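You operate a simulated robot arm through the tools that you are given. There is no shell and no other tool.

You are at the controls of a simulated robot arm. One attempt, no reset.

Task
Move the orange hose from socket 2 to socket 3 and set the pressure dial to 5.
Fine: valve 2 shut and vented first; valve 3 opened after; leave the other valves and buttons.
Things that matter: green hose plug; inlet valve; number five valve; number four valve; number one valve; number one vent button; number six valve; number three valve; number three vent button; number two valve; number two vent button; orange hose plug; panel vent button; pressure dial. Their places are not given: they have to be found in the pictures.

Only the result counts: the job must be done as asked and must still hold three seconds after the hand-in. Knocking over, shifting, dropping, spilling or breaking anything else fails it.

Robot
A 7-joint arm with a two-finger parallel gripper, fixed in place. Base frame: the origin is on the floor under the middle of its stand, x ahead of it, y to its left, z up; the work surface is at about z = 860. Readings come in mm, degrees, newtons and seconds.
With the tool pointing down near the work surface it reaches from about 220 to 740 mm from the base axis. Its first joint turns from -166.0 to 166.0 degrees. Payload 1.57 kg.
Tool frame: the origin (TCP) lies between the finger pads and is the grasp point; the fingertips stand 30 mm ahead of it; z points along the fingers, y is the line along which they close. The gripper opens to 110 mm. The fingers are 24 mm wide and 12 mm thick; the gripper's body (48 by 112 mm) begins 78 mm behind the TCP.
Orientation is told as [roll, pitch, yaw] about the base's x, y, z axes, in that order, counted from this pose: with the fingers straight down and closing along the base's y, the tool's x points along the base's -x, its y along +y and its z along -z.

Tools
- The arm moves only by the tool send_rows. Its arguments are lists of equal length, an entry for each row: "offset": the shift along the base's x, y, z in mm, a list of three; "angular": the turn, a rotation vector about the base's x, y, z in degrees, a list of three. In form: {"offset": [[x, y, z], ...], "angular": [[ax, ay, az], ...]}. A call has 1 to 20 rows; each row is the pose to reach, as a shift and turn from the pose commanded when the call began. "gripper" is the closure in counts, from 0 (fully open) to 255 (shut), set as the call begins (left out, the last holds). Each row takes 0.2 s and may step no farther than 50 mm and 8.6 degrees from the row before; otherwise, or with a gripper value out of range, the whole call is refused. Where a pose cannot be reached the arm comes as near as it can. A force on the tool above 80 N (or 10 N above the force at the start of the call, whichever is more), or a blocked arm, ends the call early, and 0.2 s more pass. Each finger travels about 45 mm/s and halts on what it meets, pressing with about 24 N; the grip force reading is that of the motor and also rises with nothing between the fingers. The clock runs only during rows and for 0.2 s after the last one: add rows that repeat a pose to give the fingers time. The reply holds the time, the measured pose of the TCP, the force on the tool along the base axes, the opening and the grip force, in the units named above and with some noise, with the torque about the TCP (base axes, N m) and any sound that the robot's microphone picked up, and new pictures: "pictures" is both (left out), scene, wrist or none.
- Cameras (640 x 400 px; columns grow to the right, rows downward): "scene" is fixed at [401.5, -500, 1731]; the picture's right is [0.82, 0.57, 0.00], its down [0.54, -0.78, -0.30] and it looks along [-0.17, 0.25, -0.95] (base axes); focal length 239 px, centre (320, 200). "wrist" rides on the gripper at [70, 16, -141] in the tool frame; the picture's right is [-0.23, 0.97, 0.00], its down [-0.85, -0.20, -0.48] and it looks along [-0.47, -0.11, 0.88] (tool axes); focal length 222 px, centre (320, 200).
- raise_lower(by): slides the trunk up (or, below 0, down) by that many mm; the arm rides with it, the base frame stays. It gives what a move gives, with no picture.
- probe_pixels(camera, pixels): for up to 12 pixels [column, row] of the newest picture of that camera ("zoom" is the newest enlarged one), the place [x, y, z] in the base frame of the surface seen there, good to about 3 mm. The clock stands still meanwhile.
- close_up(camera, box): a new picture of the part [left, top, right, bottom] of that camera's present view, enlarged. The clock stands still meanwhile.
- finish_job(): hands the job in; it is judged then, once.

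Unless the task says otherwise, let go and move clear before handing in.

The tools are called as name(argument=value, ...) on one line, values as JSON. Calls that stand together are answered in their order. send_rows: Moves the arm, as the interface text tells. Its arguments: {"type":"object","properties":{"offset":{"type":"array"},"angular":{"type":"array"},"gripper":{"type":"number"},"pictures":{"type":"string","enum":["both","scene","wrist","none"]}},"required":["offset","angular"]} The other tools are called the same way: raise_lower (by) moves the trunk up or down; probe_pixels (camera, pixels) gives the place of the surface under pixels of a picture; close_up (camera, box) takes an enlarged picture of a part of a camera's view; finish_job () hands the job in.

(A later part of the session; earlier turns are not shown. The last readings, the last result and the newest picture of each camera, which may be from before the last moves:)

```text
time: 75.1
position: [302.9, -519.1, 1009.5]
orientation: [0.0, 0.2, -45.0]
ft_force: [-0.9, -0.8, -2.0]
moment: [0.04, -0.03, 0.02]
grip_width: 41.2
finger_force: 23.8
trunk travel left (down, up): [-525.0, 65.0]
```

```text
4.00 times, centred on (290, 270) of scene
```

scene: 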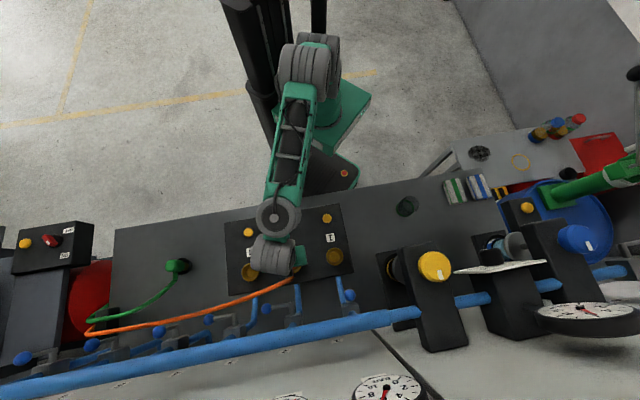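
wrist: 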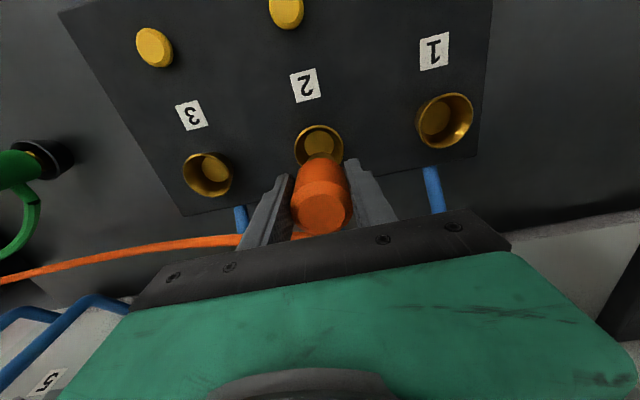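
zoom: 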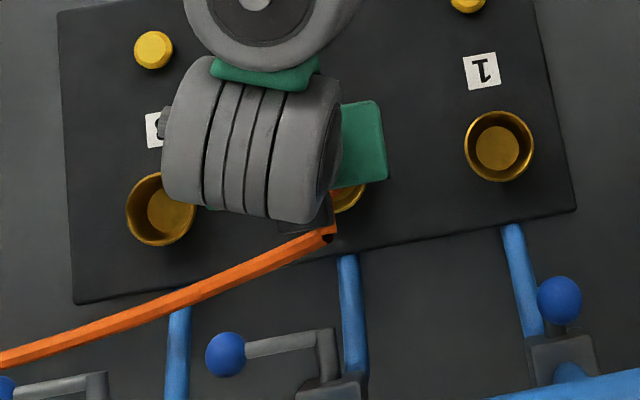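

The plug is out and hangs straight above socket 2 (rim at 263–373 in the zoom, top at 145). I'll carry it 144.8 mm along −u to above socket 3, and use the same rim view to check alignment.

send_rows(offset=[[-1, -1, 0], [-4, -4, 0], [-9, -9, 0], [-16, -16, 0], [-23, -23, 0], [-30, -30, 0], [-37, -37, 0], [-44, -44, 0], [-51, -51, 0], [-58, -58, 0], [-65, -65, 0], [-72, -72, 0], [-79, -79, 0], [-86, -86, 0], [-92, -92, 0], [-98, -98, 0], [-101.4, -101.4, 0], [-102.4, -102.4, 0], [-102.4, -102.4, 0], [-102.4, -102.4, 0]], angular=[[0, 0, 0], [0, 0, 0], [0, 0, 0], [0, 0, 0], [0, 0, 0], [0, 0, 0], [0, 0, 0], [0, 0, 0], [0, 0, 0], [0, 0, 0], [0, 0, 0], [0, 0, 0], [0, 0, 0], [0, 0, 0], [0, 0, 0], [0, 0, 0], [0, 0, 0], [0, 0, 0], [0, 0, 0], [0, 0, 0]], gripper=255)

close_up(camera="wrist", box=[200, 60, 440, 240])

close_up(camera="scene", box=[170, 220, 330, 340])

```text
time: 79.3
position: [201.1, -623.3, 1007.1]
orientation: [-0.1, 0.2, -45.1]
ft_force: [-0.6, 0.0, -2.5]
moment: [-0.02, 0.01, 0.05]
grip_width: 41.3
finger_force: 24.3
trunk travel left (down, up): [-525.0, 65.0]
```

scene: 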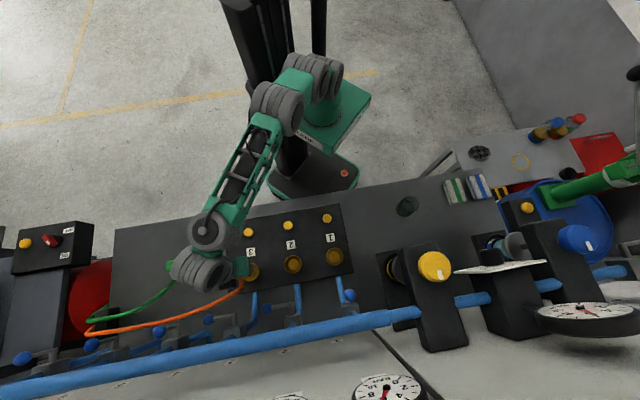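
wrist: 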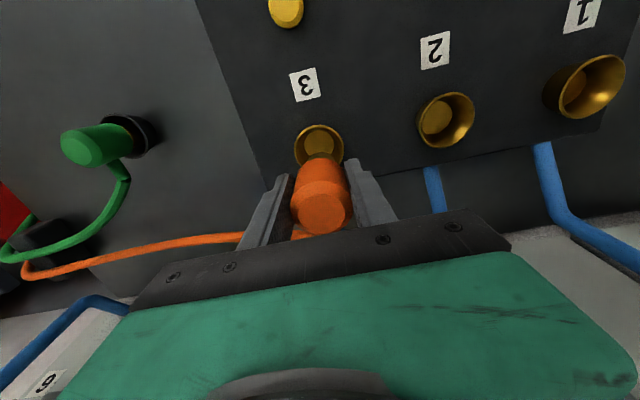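

```text
2.22 times, centred on (320, 150) of wrist
```

zoom: 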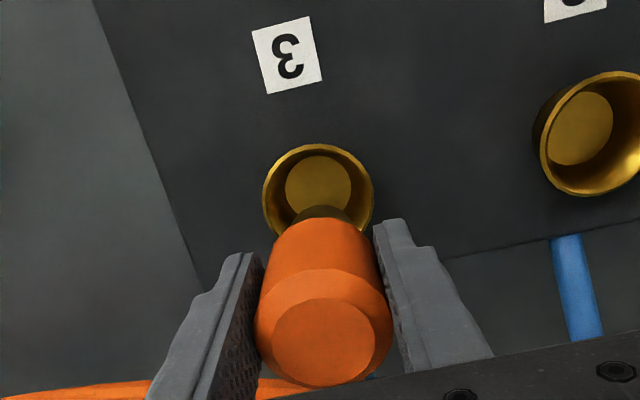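

```text
3.33 times, centred on (250, 280) of scene
```

zoom: 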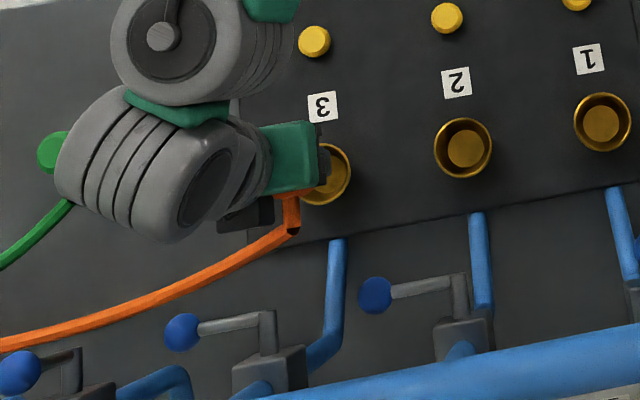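

The rim view over socket 3 matches the socket 2 reference (263–373, top 144), so alignment is good. I'll lower the plug slowly back to the seated height (TCP z≈933.7).

send_rows(offset=[[0, 0, -1], [0, 0, -4], [0, 0, -9], [0, 0, -14], [0, 0, -19], [0, 0, -24], [0, 0, -28], [0, 0, -32], [0, 0, -36], [0, 0, -40], [0, 0, -44], [0, 0, -48], [0, 0, -52], [0, 0, -56], [0, 0, -60], [0, 0, -64], [0, 0, -67], [0, 0, -69], [0, 0, -70], [0, 0, -70]], angular=[[0, 0, 0], [0, 0, 0], [0, 0, 0], [0, 0, 0], [0, 0, 0], [0, 0, 0], [0, 0, 0], [0, 0, 0], [0, 0, 0], [0, 0, 0], [0, 0, 0], [0, 0, 0], [0, 0, 0], [0, 0, 0], [0, 0, 0], [0, 0, 0], [0, 0, 0], [0, 0, 0], [0, 0, 0], [0, 0, 0]], gripper=255)

close_up(camera="wrist", box=[200, 60, 440, 240])

```text
time: 83.5
position: [200.3, -622.9, 938.6]
orientation: [0.0, 0.2, -45.0]
ft_force: [-0.4, -0.9, -1.9]
moment: [-0.01, 0.01, -0.01]
grip_width: 41.3
finger_force: 23.8
trunk travel left (down, up): [-525.0, 65.0]
```

scene: 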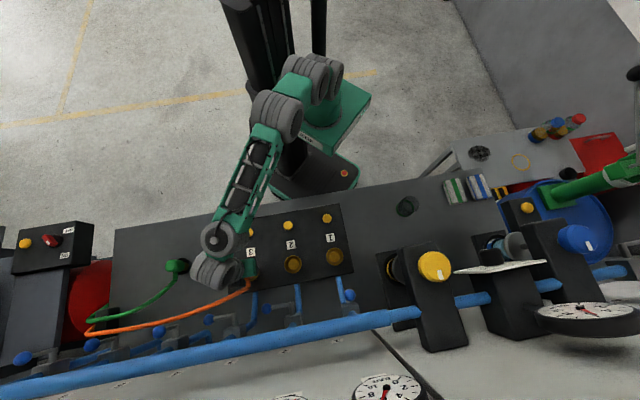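
wrist: 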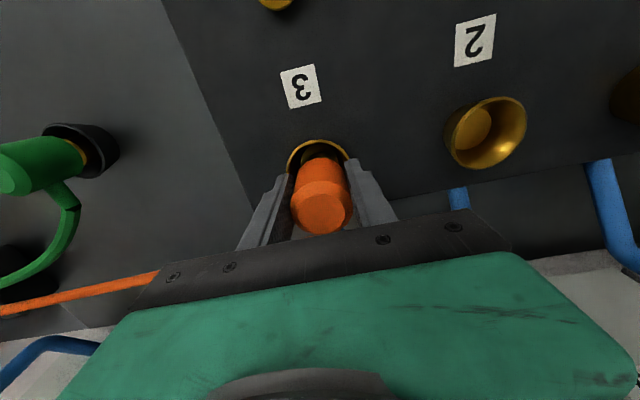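

```text
2.22 times, centred on (320, 150) of wrist
```

zoom: 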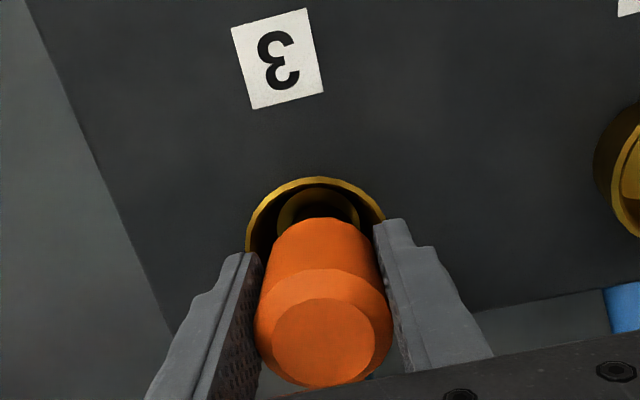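

The plug is entering socket 3 with no side force, 5 mm above its seated height. I'll lower the rest slowly, going slightly past to confirm it seats.

send_rows(offset=[[0, 0, -1], [0, 0, -2], [0, 0, -3], [0, 0, -4], [0, 0, -5], [0, 0, -6], [0, 0, -7], [0, 0, -7], [0, 0, -7]], angular=[[0, 0, 0], [0, 0, 0], [0, 0, 0], [0, 0, 0], [0, 0, 0], [0, 0, 0], [0, 0, 0], [0, 0, 0], [0, 0, 0]], gripper=255)

close_up(camera="wrist", box=[200, 60, 440, 240])

```text
time: 85.5
position: [200.3, -620.9, 933.8]
orientation: [-0.2, -0.1, -44.9]
ft_force: [1.0, -3.5, 16.3]
moment: [-0.31, 0.17, 0.04]
grip_width: 41.3
finger_force: 24.0
trunk travel left (down, up): [-525.0, 65.0]
```

scene: 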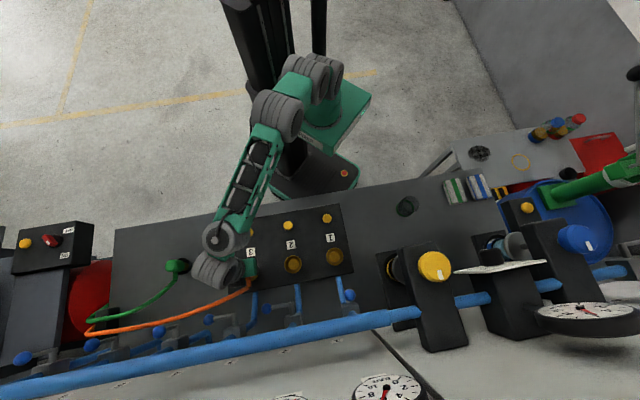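
wrist: 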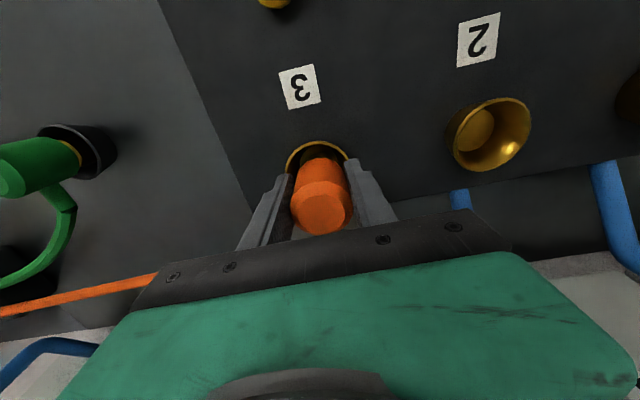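

```text
2.22 times, centred on (320, 150) of wrist
```

zoom: 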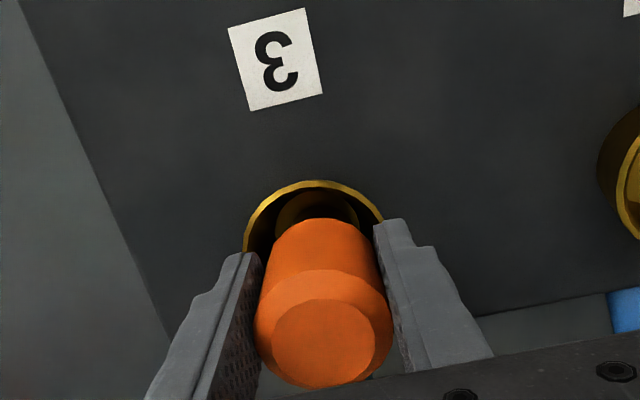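

The force rose to 16 N at z≈933.8, the same height the plug sat at in socket 2, so it looks seated. I'll press a touch more to be sure, ease off, and then open the gripper.

send_rows(offset=[[0, 0, -2], [0, 0, -4], [0, 0, -4], [0, 0, -1], [0, 0, 2], [0, 0, 2]], angular=[[0, 0, 0], [0, 0, 0], [0, 0, 0], [0, 0, 0], [0, 0, 0], [0, 0, 0]], gripper=255, pictures="none")

send_rows(offset=[[0, 0, 0], [0, 0, 0], [0, 0, 0], [0, 0, 0], [0, 0, 0], [0, 0, 0]], angular=[[0, 0, 0], [0, 0, 0], [0, 0, 0], [0, 0, 0], [0, 0, 0], [0, 0, 0]], gripper=60)

close_up(camera="wrist", box=[200, 60, 440, 240])

```text
time: 86.9
position: [200.3, -622.3, 933.2]
orientation: [0.0, 0.2, -44.9]
ft_force: [-0.3, 0.6, -1.6]
moment: [0.03, 0.04, -0.03]
grip_width: 41.3
finger_force: 23.7
trunk travel left (down, up): [-525.0, 65.0]
```

```text
time: 88.3
position: [199.4, -621.6, 933.5]
orientation: [-0.2, 0.0, -45.0]
ft_force: [0.7, -0.1, 0.4]
moment: [0.02, 0.0, -0.03]
grip_width: 84.1
finger_force: 0.0
trunk travel left (down, up): [-525.0, 65.0]
```

scene: 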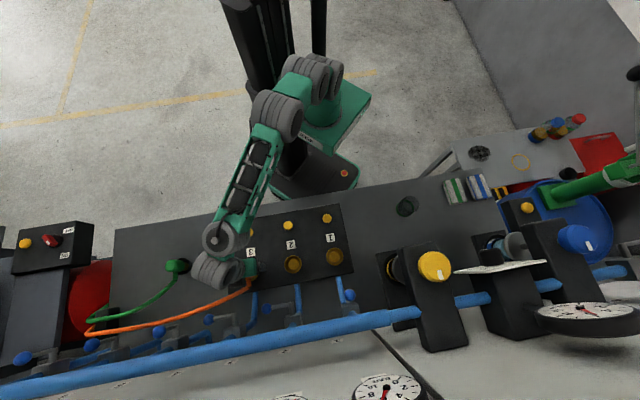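
wrist: 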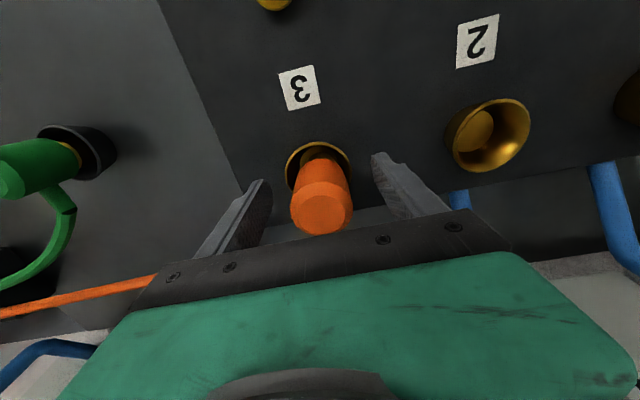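

```text
2.22 times, centred on (320, 150) of wrist
```

zoom: 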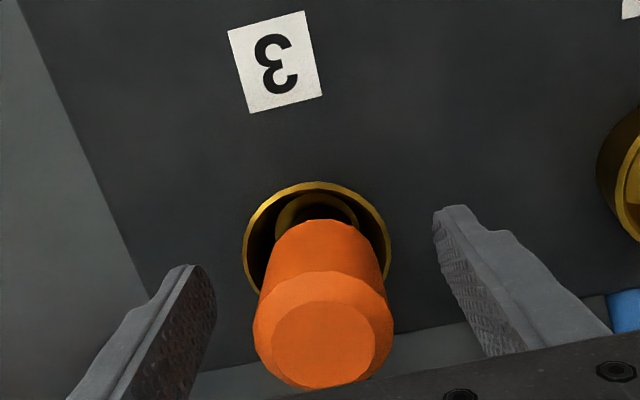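

The plug stands in socket 3 (318,190) on its own after release. I'll lift the open gripper straight up well clear of it, and check.

send_rows(offset=[[0, 0, 1], [0, 0, 4], [0, 0, 10], [0, 0, 18], [0, 0, 27], [0, 0, 36], [0, 0, 46], [0, 0, 56], [0, 0, 66], [0, 0, 76], [0, 0, 86], [0, 0, 96], [0, 0, 106], [0, 0, 116], [0, 0, 124], [0, 0, 129], [0, 0, 130]], angular=[[0, 0, 0], [0, 0, 0], [0, 0, 0], [0, 0, 0], [0, 0, 0], [0, 0, 0], [0, 0, 0], [0, 0, 0], [0, 0, 0], [0, 0, 0], [0, 0, 0], [0, 0, 0], [0, 0, 0], [0, 0, 0], [0, 0, 0], [0, 0, 0], [0, 0, 0]], gripper=60)

close_up(camera="wrist", box=[200, 60, 440, 240])

```text
time: 91.9
position: [200.7, -621.8, 1064.2]
orientation: [-0.1, 0.1, -45.1]
ft_force: [0.4, 0.2, -0.2]
moment: [0.0, -0.01, 0.01]
grip_width: 84.1
finger_force: 0.1
trunk travel left (down, up): [-525.0, 65.0]
```

scene: 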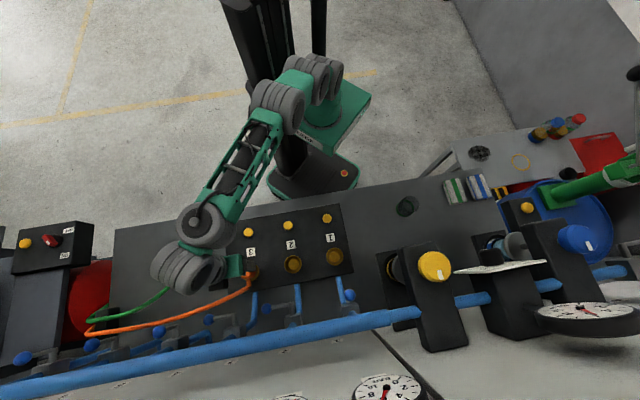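
wrist: 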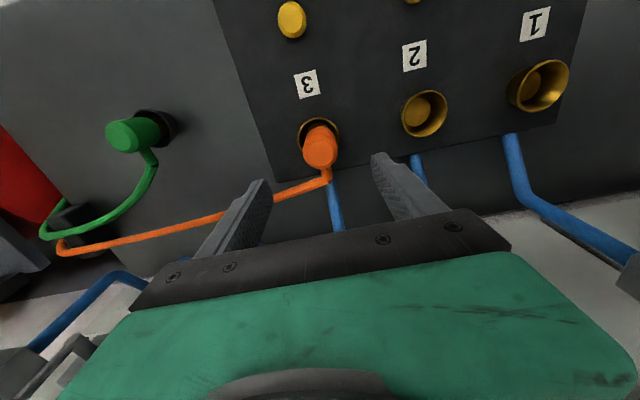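

```text
2.22 times, centred on (320, 150) of wrist
```

zoom: 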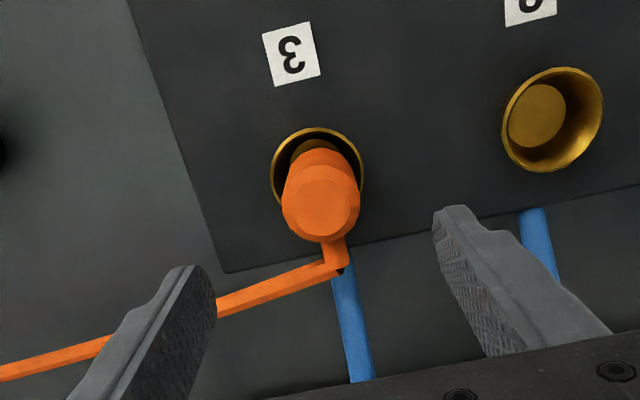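

The orange plug is seated in socket 3, with its hose leaving at (330,180) and clear of the fingers. I'll close the fingers and turn them horizontal toward the wall, moving to the left of valve 3's ball (about u≈−385, w≈620, z≈1060).

send_rows(offset=[[-0.5, -1, 0], [-2, -5, 0], [-4, -10, 0], [-6, -15, 0], [-8, -20, 0], [-10, -25, -1], [-12, -30, -1], [-14, -35, -1], [-16, -40, -2], [-18, -45, -2], [-20, -50, -2], [-22, -55, -2], [-24, -60, -3], [-26, -65, -3], [-28, -70, -3], [-30, -75, -4], [-31, -80, -4], [-32, -84, -4], [-33, -87, -4], [-33.9, -89.1, -4]], angular=[[-0.8, -0.8, 0], [-3, -3, 0], [-6.3, -6.3, 0], [-9.7, -9.7, 0], [-13.1, -13.1, 0], [-16.5, -16.5, 0], [-19.9, -19.9, 0], [-23.3, -23.3, 0], [-26.7, -26.7, 0], [-30.1, -30.1, 0], [-33.5, -33.5, 0], [-36.9, -36.9, 0], [-40.3, -40.3, 0], [-43.7, -43.7, 0], [-47.1, -47.1, 0], [-50.5, -50.5, 0], [-53.9, -53.9, 0], [-57.3, -57.3, 0], [-60.7, -60.7, 0], [-63.3, -63.3, 0]], gripper=255)

```text
time: 96.1
position: [167.3, -712.5, 1059.0]
orientation: [-3.4, -89.3, -41.7]
ft_force: [0.4, -1.3, -0.2]
moment: [0.02, -0.04, 0.03]
grip_width: 0.0
finger_force: 21.4
trunk travel left (down, up): [-525.0, 65.0]
```

scene: 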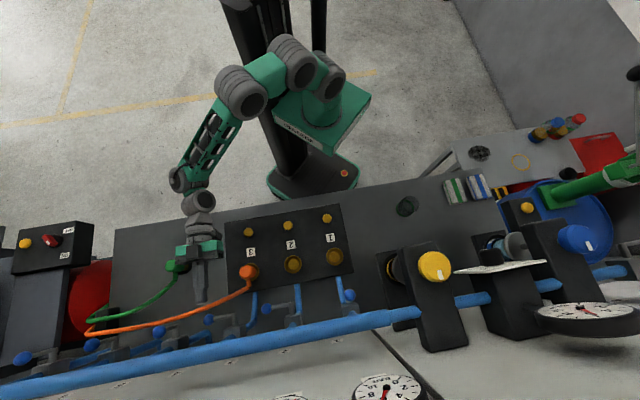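
wrist: 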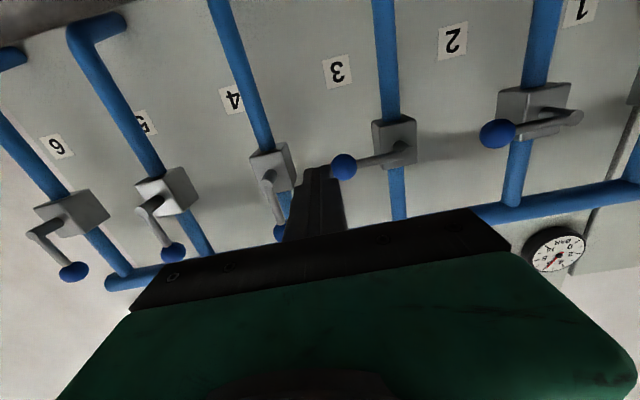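

I'm at u≈−385, w≈622, z≈1059, with ball 3 at (343,167) just right of and above the fingertips. I'll drop a little and slide in under the ball (u≈−371, z≈1040).

send_rows(offset=[[1, 1, -4], [4, 4, -10], [8, 8, -16], [10.2, 10.2, -19], [14, 6.4, -19], [20, 0.4, -19], [27, -6.6, -19], [34, -13.6, -19], [40, -19.6, -19], [44, -23.7, -19], [44, -23.7, -19]], angular=[[0, 0, 0], [0, 0, 0], [0, 0, 0], [0, 0, 0], [0, 0, 0], [0, 0, 0], [0, 0, 0], [0, 0, 0], [0, 0, 0], [0, 0, 0], [0, 0, 0]], gripper=255)

close_up(camera="wrist", box=[200, 60, 480, 260])

close_up(camera="scene", box=[150, 250, 310, 350])

```text
time: 98.5
position: [211.2, -734.8, 1041.1]
orientation: [-4.2, -89.4, -40.8]
ft_force: [0.3, -0.4, 0.2]
moment: [0.01, -0.03, -0.04]
grip_width: 0.0
finger_force: 21.1
trunk travel left (down, up): [-525.0, 65.0]
```

scene: 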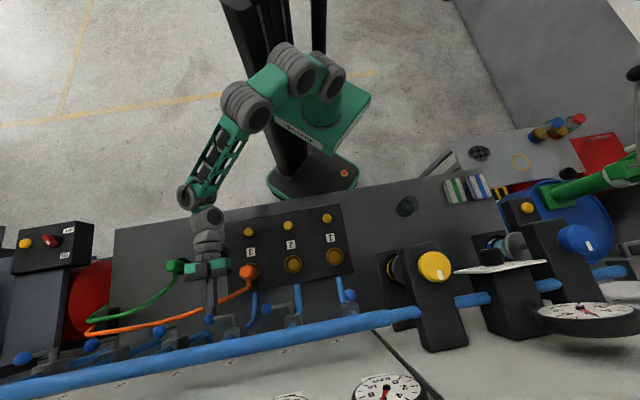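
wrist: 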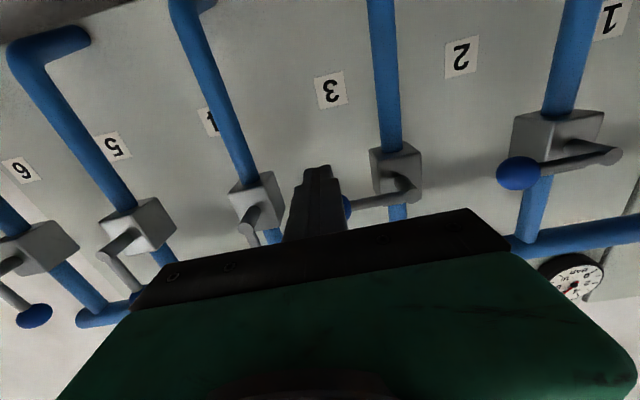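

```text
2.00 times, centred on (340, 160) of wrist
```

zoom: 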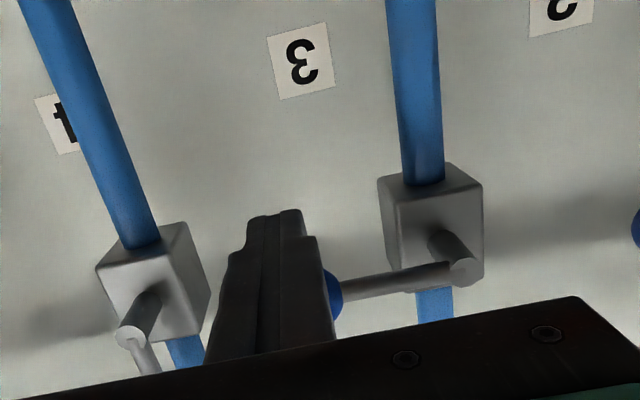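

```text
4.00 times, centred on (230, 300) of scene
```

zoom: 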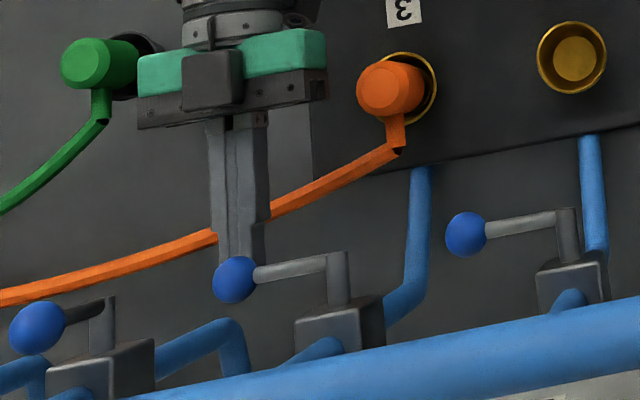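

The scene close-up shows the fingertips directly under ball 3. I'll push the ball up and over along its arc toward the upright (open) position, matching valves 1 and 4.

send_rows(offset=[[-1.4, -1.4, 3], [-3.3, -3.3, 6], [-3.9, -3.9, 13.5], [-4.1, -4.1, 22], [-3.2, -3.2, 31], [-1.7, -1.7, 39], [0.7, 0.7, 47], [3.7, 3.7, 54.7], [7.4, 7.4, 61.6], [11.7, 11.7, 67.7], [16.7, 16.7, 73], [21.9, 21.9, 77.3], [27.6, 27.6, 80.6], [27.6, 27.6, 80.6]], angular=[[0, 0, 0], [0, 0, 0], [0, 0, 0], [0, 0, 0], [0, 0, 0], [0, 0, 0], [0, 0, 0], [0, 0, 0], [0, 0, 0], [0, 0, 0], [0, 0, 0], [0, 0, 0], [0, 0, 0], [0, 0, 0]], gripper=255)

close_up(camera="wrist", box=[200, 60, 480, 260])

close_up(camera="scene", box=[150, 250, 310, 350])

```text
time: 101.5
position: [238.6, -707.1, 1122.0]
orientation: [-3.0, -89.4, -41.9]
ft_force: [-0.2, -0.2, -0.5]
moment: [0.01, -0.02, 0.01]
grip_width: 0.0
finger_force: 21.2
trunk travel left (down, up): [-525.0, 65.0]
```

scene: 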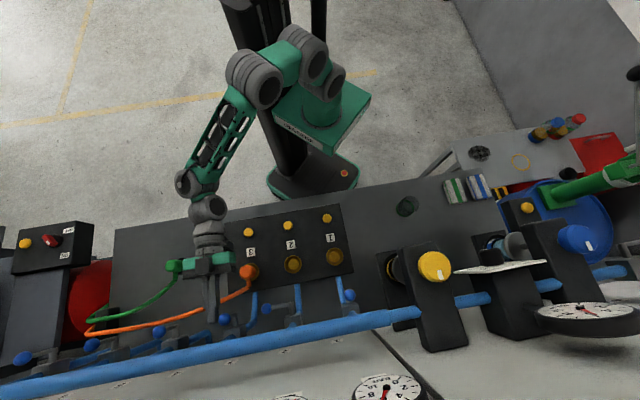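
wrist: 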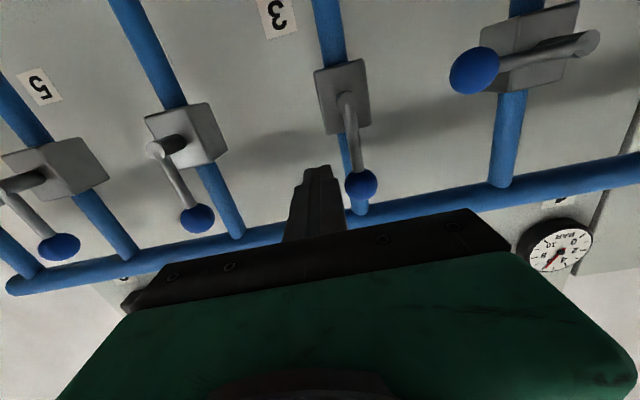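

```text
2.00 times, centred on (340, 160) of wrist
```

zoom: 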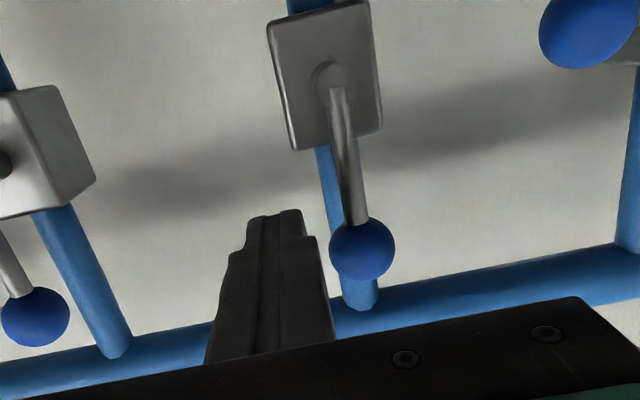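

```text
4.00 times, centred on (230, 300) of scene
```

zoom: 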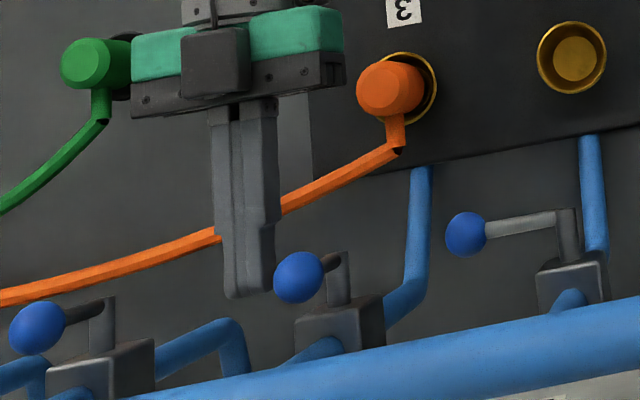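

Lever 3 is almost upright with the finger still touching the ball's left side. I'll push the last few degrees toward +u until it reaches its stop.

send_rows(offset=[[2, 2, 1], [4, 4, 2], [6, 6, 3], [7.5, 7.5, 3], [9, 9, 3], [10.5, 10.5, 3], [11.5, 11.5, 3], [11.5, 11.5, 3]], angular=[[0, 0, 0], [0, 0, 0], [0, 0, 0], [0, 0, 0], [0, 0, 0], [0, 0, 0], [0, 0, 0], [0, 0, 0]], gripper=255)

close_up(camera="wrist", box=[200, 60, 480, 260])

close_up(camera="scene", box=[150, 250, 310, 350])

```text
time: 103.3
position: [245.3, -700.2, 1124.7]
orientation: [0.1, -89.2, -45.5]
ft_force: [-23.6, -20.4, -1.1]
moment: [0.19, -0.22, -0.72]
grip_width: 0.0
finger_force: 21.1
trunk travel left (down, up): [-525.0, 65.0]
```

scene: 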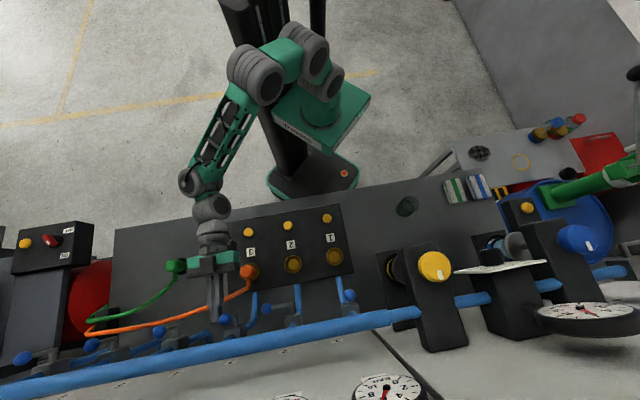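
wrist: 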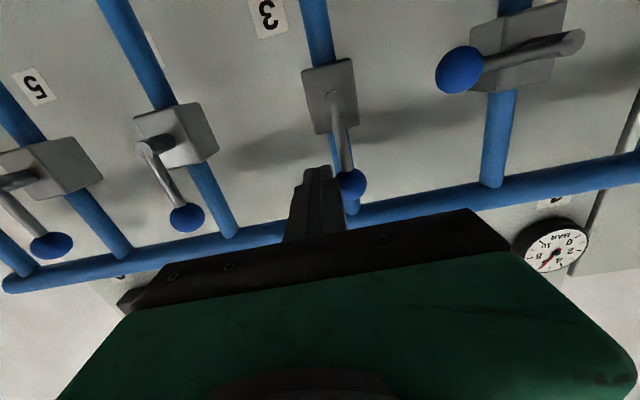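

```text
2.00 times, centred on (340, 160) of wrist
```

zoom: 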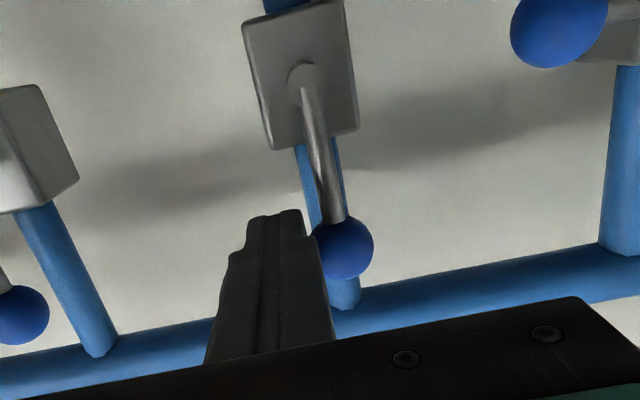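

```text
4.00 times, centred on (230, 300) of scene
```

zoom: 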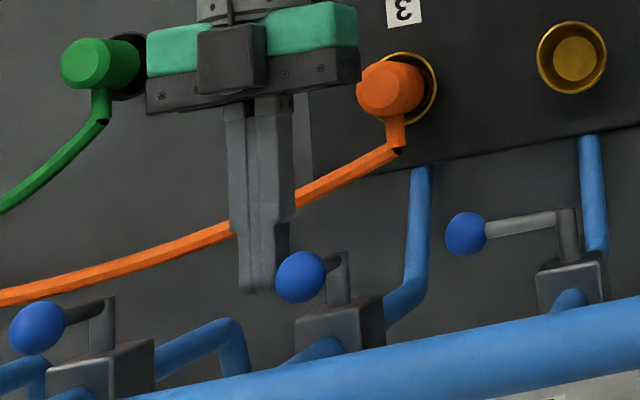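

The reaction reached about 31 N along −u with the finger 7 mm short of the command, so valve 3 is at its open stop. I'll release, back away from the wall, and verify.

send_rows(offset=[[-5, -5, 0], [-10, -10, 0], [-15, -15, 0], [-18, -18, 0], [-24, -12, 0], [-31, -5, 0], [-38, 2, 0], [-45, 9, 0], [-52, 16, 0], [-58, 22, 0], [-60, 24, 0]], angular=[[0, 0, 0], [0, 0, 0], [0, 0, 0], [0, 0, 0], [0, 0, 0], [0, 0, 0], [0, 0, 0], [0, 0, 0], [0, 0, 0], [0, 0, 0], [0, 0, 0]], gripper=255)

close_up(camera="scene", box=[60, 250, 380, 400])

probe_pixels(camera="scene", pixels=[[226, 320], [158, 332], [350, 295], [267, 310], [92, 344]])

```text
time: 105.7
position: [189.1, -670.6, 1124.6]
orientation: [-1.9, -89.4, -43.1]
ft_force: [-0.2, 1.1, -0.7]
moment: [0.01, 0.01, -0.03]
grip_width: 0.0
finger_force: 21.2
trunk travel left (down, up): [-525.0, 65.0]
```

scene: 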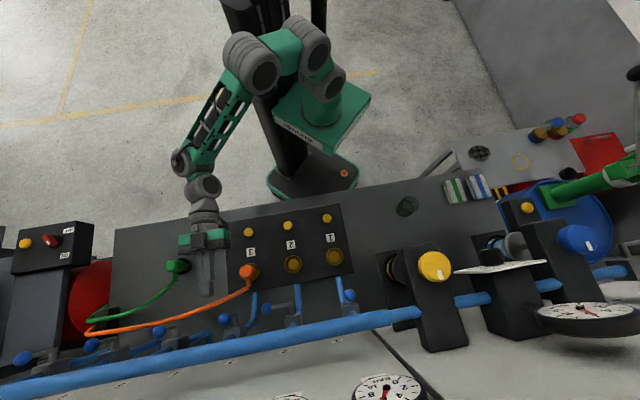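
wrist: 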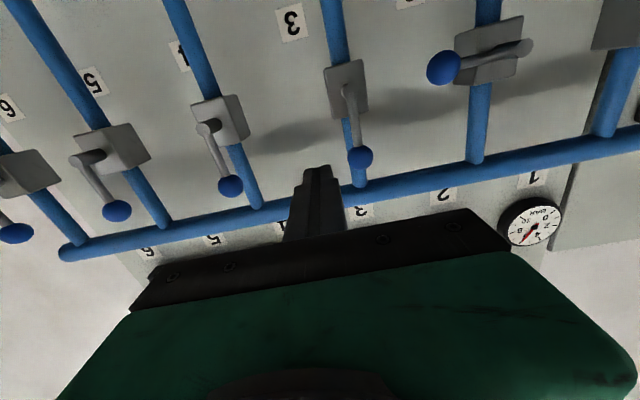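

```text
2.00 times, centred on (220, 325) of scene
```

zoom: 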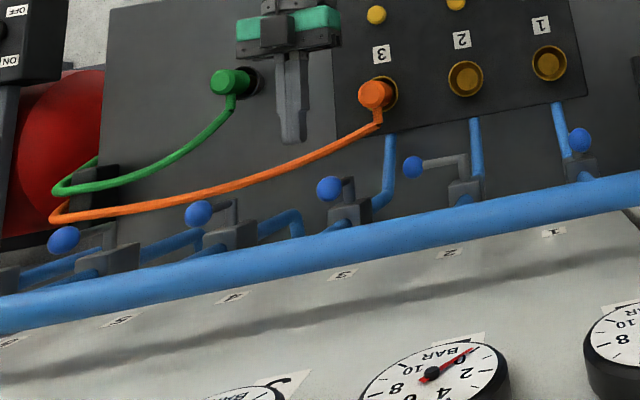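

```text
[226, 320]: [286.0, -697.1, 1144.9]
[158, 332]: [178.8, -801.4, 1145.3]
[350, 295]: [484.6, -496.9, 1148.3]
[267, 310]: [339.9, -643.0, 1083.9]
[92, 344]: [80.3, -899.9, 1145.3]
```

All is as intended: valve 3's ball reads (286,-697,1145), upright; valve 2 is still shut, and gauge 2 shows 0. Now the pressure dial: I'll probe its knob and plate around (491,258) in the scene.

close_up(camera="scene", box=[450, 225, 560, 290])

probe_pixels(camera="scene", pixels=[[491, 258], [484, 254], [499, 254], [491, 264], [485, 249], [456, 271], [488, 272], [545, 260], [520, 262], [470, 269], [505, 265], [487, 262]])

```text
5.82 times, centred on (505, 258) of scene
```

zoom: 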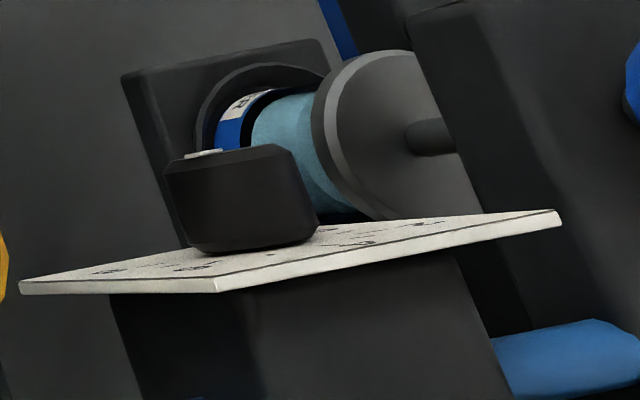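

```text
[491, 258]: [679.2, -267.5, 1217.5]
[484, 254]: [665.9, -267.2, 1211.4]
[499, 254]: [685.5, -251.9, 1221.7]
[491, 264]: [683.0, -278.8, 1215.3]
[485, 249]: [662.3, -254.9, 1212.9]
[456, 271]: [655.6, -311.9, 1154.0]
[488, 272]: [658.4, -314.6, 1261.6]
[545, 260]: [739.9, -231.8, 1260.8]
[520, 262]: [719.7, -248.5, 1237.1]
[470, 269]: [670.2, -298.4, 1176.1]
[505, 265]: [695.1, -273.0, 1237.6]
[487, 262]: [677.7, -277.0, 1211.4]
```

The dial plate faces the robot at u≈243–359, z≈1154–1262, w≈685, with the knob sticking out to w≈648, between the OIL box (u≈105–180, front w≈608) and the WATER box. I'll start moving along +u, staying in front of the valves.

send_rows(offset=[[1, 2, 0], [5, 7, 1], [11, 14, 2], [20, 24, 4], [30, 34, 6], [41, 45, 8], [52, 57, 10], [63, 69, 12], [75, 81, 14], [87, 93, 16], [99, 105, 18], [111, 117, 20], [123, 129, 22], [135, 141, 24], [147, 153, 26], [159, 165, 27], [171, 177, 28], [182, 188, 29], [190, 196, 30], [194, 200, 30]], angular=[[0, 0, 0], [0, 0, 0], [0, 0, 0], [0, 0, 0], [0, 0, 0], [0, 0, 0], [0, 0, 0], [0, 0, 0], [0, 0, 0], [0, 0, 0], [0, 0, 0], [0, 0, 0], [0, 0, 0], [0, 0, 0], [0, 0, 0], [0, 0, 0], [0, 0, 0], [0, 0, 0], [0, 0, 0], [0, 0, 0]], gripper=255)

```text
time: 109.9
position: [384.7, -470.2, 1153.5]
orientation: [-4.7, -89.4, -40.4]
ft_force: [-0.9, -0.7, -0.1]
moment: [-0.03, 0.02, -0.01]
grip_width: 0.0
finger_force: 21.3
trunk travel left (down, up): [-525.0, 65.0]
```

scene: 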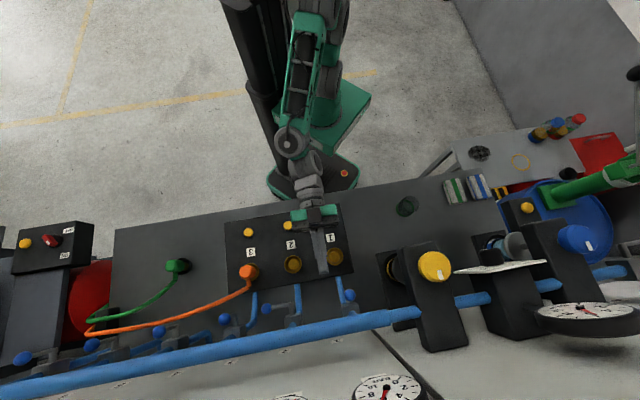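
wrist: 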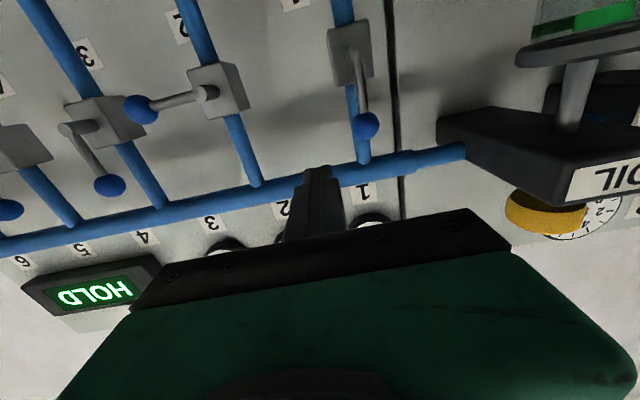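

That was smooth; I'm at u≈−60, w≈604, with the OIL box and yellow knob to the right at (560,190). I'll back off to w≈547 and rise to z≈1213 while moving on to u≈100.

send_rows(offset=[[-1, 2, 1], [-4, 8, 4], [-8, 17, 8], [-11, 27, 13], [-10, 37, 18], [-7, 47, 23], [-2, 57, 28], [5, 67, 33], [13, 78, 38], [22, 89, 43], [31, 100, 48], [40, 111, 52], [49, 122, 55], [58, 133, 58], [65, 143, 60], [70, 151, 60], [72, 154, 60], [72, 154, 60]], angular=[[0, 0, 0], [0, 0, 0], [0, 0, 0], [0, 0, 0], [0, 0, 0], [0, 0, 0], [0, 0, 0], [0, 0, 0], [0, 0, 0], [0, 0, 0], [0, 0, 0], [0, 0, 0], [0, 0, 0], [0, 0, 0], [0, 0, 0], [0, 0, 0], [0, 0, 0], [0, 0, 0]], gripper=255)

```text
time: 113.7
position: [456.0, -318.2, 1213.3]
orientation: [-3.6, -89.4, -41.4]
ft_force: [0.6, 0.4, 0.9]
moment: [-0.04, 0.02, 0.01]
grip_width: 0.2
finger_force: 21.6
trunk travel left (down, up): [-525.0, 65.0]
```

scene: 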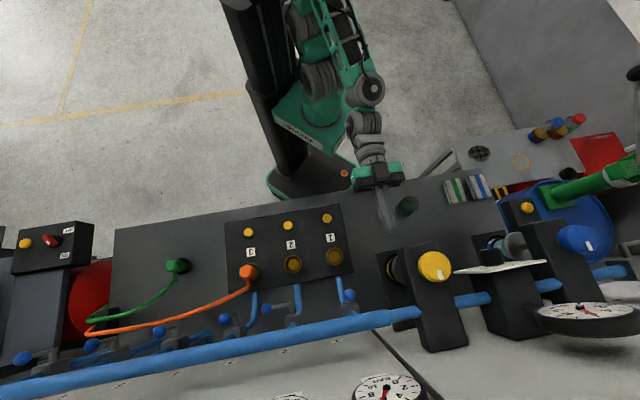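
wrist: 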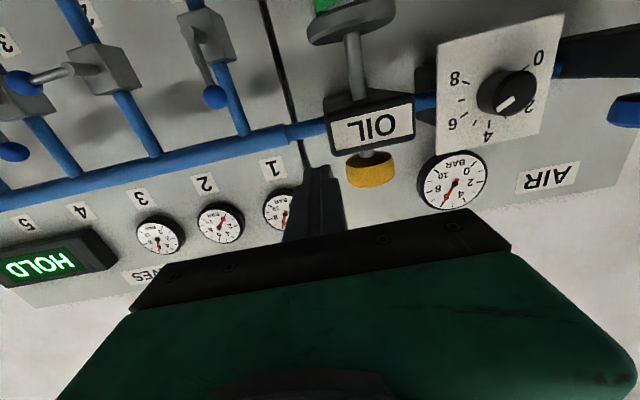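

Now the dial plate is in view at (495,90), with numerals 0–8 and a white pointer on the knob. I'll zoom in to read it.

close_up(camera="wrist", box=[420, 10, 580, 170])

close_up(camera="wrist", box=[120, 130, 520, 290])

probe_pixels(camera="wrist", pixels=[[503, 104], [505, 85], [485, 95], [530, 90], [440, 45], [562, 15], [552, 135], [436, 152], [537, 57], [530, 107], [488, 137], [455, 80]])

```text
2.50 times, centred on (500, 90) of wrist
```

zoom: 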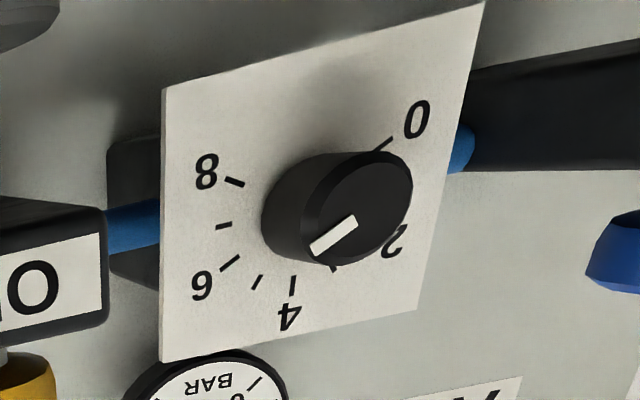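

```text
1.60 times, centred on (320, 210) of wrist
```

zoom: 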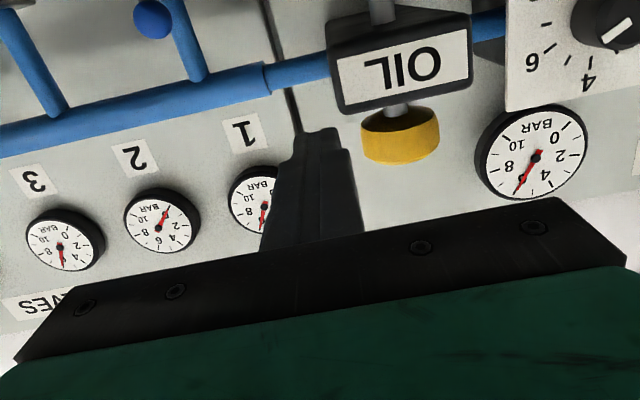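

```text
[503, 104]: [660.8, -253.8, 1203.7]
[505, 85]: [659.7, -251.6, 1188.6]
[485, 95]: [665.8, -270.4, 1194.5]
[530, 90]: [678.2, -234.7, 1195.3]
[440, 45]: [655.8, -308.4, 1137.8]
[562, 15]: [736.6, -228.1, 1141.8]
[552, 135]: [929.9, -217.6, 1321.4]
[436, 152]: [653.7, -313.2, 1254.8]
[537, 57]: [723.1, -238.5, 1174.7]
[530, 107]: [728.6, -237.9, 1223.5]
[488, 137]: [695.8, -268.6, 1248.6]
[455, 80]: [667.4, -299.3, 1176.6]
```

The scale runs 0–8, with 4 at the top and about 30° per unit, so 5 lies 30° past the top toward −u. Gauge 3 is back at about 6 and gauge 2 at 0. I'll probe the pointer's ends, the knob face and the ticks.

close_up(camera="wrist", box=[460, 50, 550, 130])

```text
5.00 times, centred on (505, 90) of wrist
```

zoom: 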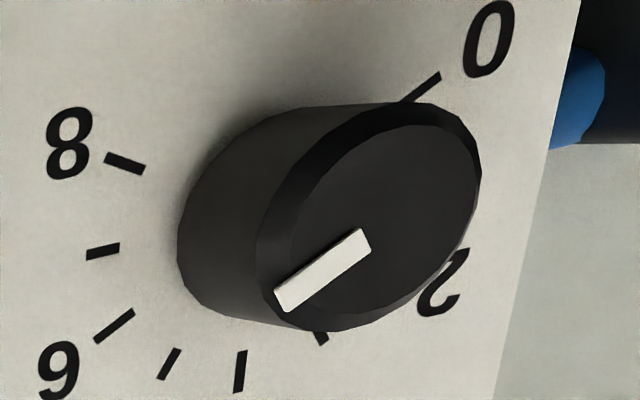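

probe_pixels(camera="zoom", pixels=[[285, 300], [365, 243], [320, 272], [300, 160], [460, 150], [440, 270], [330, 310], [380, 200], [410, 125], [430, 80], [240, 370], [100, 252]])

probe_pixels(camera="zoom", pixels=[[115, 325], [170, 363], [125, 162], [322, 340], [240, 350], [420, 90], [470, 185], [265, 240], [360, 108], [300, 325], [270, 270], [200, 200]])

```text
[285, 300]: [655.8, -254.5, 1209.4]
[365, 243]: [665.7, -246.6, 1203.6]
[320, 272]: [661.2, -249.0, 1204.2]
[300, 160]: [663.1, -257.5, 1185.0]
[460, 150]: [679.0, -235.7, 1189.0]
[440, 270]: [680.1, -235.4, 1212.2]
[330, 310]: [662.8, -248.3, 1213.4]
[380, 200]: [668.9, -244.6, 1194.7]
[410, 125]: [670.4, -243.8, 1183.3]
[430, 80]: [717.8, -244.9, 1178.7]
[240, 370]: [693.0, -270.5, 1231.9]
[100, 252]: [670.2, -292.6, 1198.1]
```

```text
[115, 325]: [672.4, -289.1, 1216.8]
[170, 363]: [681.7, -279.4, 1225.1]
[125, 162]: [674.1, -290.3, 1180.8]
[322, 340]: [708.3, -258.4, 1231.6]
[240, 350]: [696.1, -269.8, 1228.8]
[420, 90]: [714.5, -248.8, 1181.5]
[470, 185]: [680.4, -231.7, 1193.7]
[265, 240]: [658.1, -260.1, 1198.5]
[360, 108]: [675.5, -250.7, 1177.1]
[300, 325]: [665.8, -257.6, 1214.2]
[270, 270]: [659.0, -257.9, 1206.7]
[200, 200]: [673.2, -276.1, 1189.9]
```

Working from the ticks, the dial's centre is at about u≈301, z≈1198, and the pointer sits at 6, so it must turn 30° back to 5. I'll move in front of the knob with the gripper opening, staying at w≈547.

send_rows(offset=[[1, 1, 0], [4, 4, -1], [10, 10, -2], [18, 18, -3], [27, 27, -4], [36, 36, -5], [46, 46, -6], [56, 56, -7], [66, 66, -8], [76, 76, -9], [86, 86, -10], [96, 96, -11], [106, 106, -12], [116, 116, -13], [126, 126, -14], [135, 135, -15], [141, 141, -15], [144, 144, -15], [144, 144, -15]], angular=[[0, 0, 0], [0, 0, 0], [0, 0, 0], [0, 0, 0], [0, 0, 0], [0, 0, 0], [0, 0, 0], [0, 0, 0], [0, 0, 0], [0, 0, 0], [0, 0, 0], [0, 0, 0], [0, 0, 0], [0, 0, 0], [0, 0, 0], [0, 0, 0], [0, 0, 0], [0, 0, 0], [0, 0, 0]], gripper=70)

close_up(camera="wrist", box=[200, 40, 440, 240])

```text
time: 117.7
position: [600.2, -173.5, 1201.0]
orientation: [-4.1, -89.4, -41.0]
ft_force: [0.4, -0.3, 0.8]
moment: [0.01, -0.04, 0.0]
grip_width: 79.8
finger_force: 0.0
trunk travel left (down, up): [-525.0, 65.0]
```

scene: 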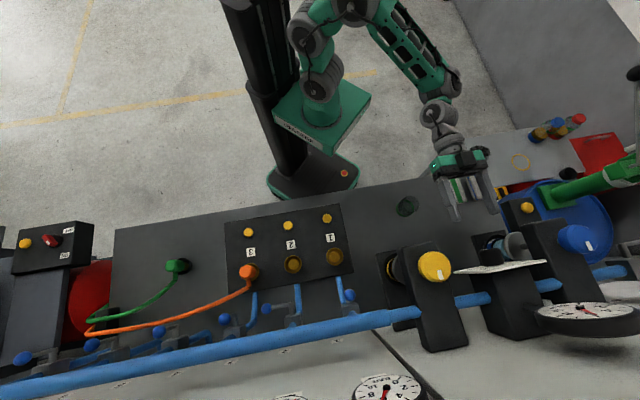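
wrist: 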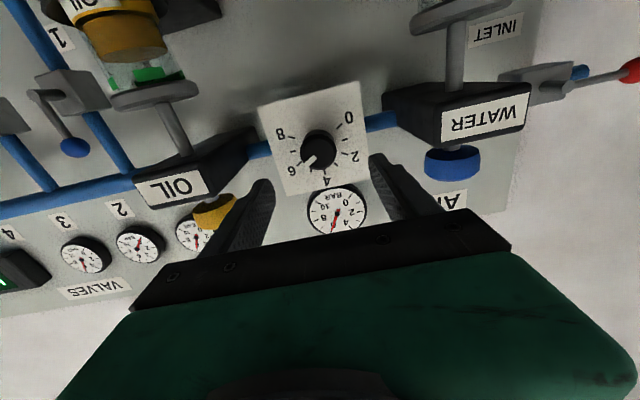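

```text
2.00 times, centred on (320, 140) of wrist
```

zoom: 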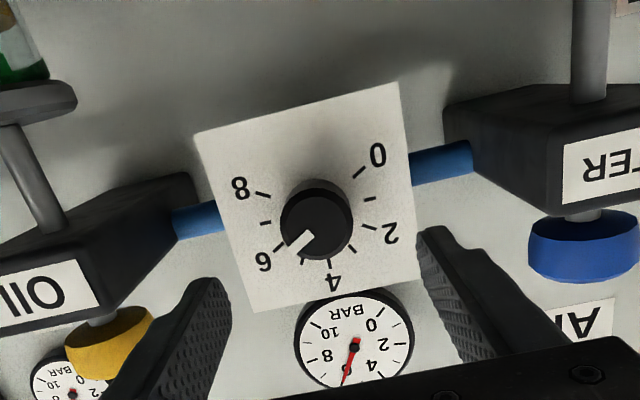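

The knob (319,152) is almost exactly on the tool axis. I'll zoom in for an accurate pointer reading and check the knob's size.

close_up(camera="wrist", box=[250, 75, 380, 200])

close_up(camera="wrist", box=[280, 115, 360, 185])

probe_pixels(camera="zoom", pixels=[[320, 200], [250, 200], [400, 200], [320, 130], [320, 280], [230, 150], [410, 150], [320, 90]])

```text
3.20 times, centred on (315, 138) of wrist
```

zoom: 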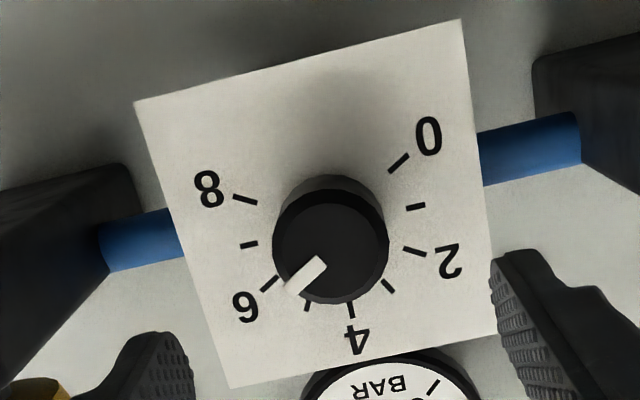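

```text
5.71 times, centred on (320, 150) of wrist
```

zoom: 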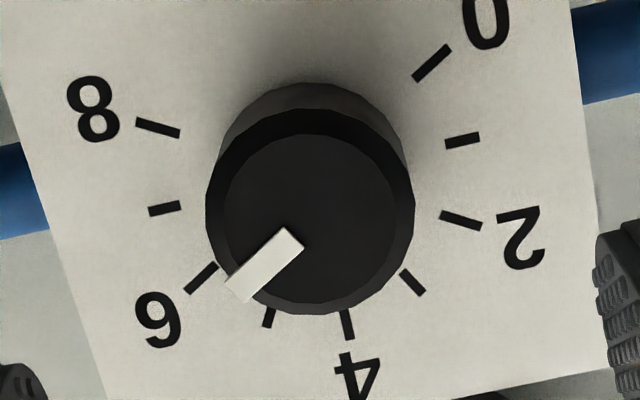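

```text
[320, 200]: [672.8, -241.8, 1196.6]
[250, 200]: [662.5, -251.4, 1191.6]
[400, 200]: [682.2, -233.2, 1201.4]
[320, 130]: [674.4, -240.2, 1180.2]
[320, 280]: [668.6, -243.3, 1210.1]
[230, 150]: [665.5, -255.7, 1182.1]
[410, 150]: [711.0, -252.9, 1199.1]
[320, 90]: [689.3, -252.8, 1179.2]
```

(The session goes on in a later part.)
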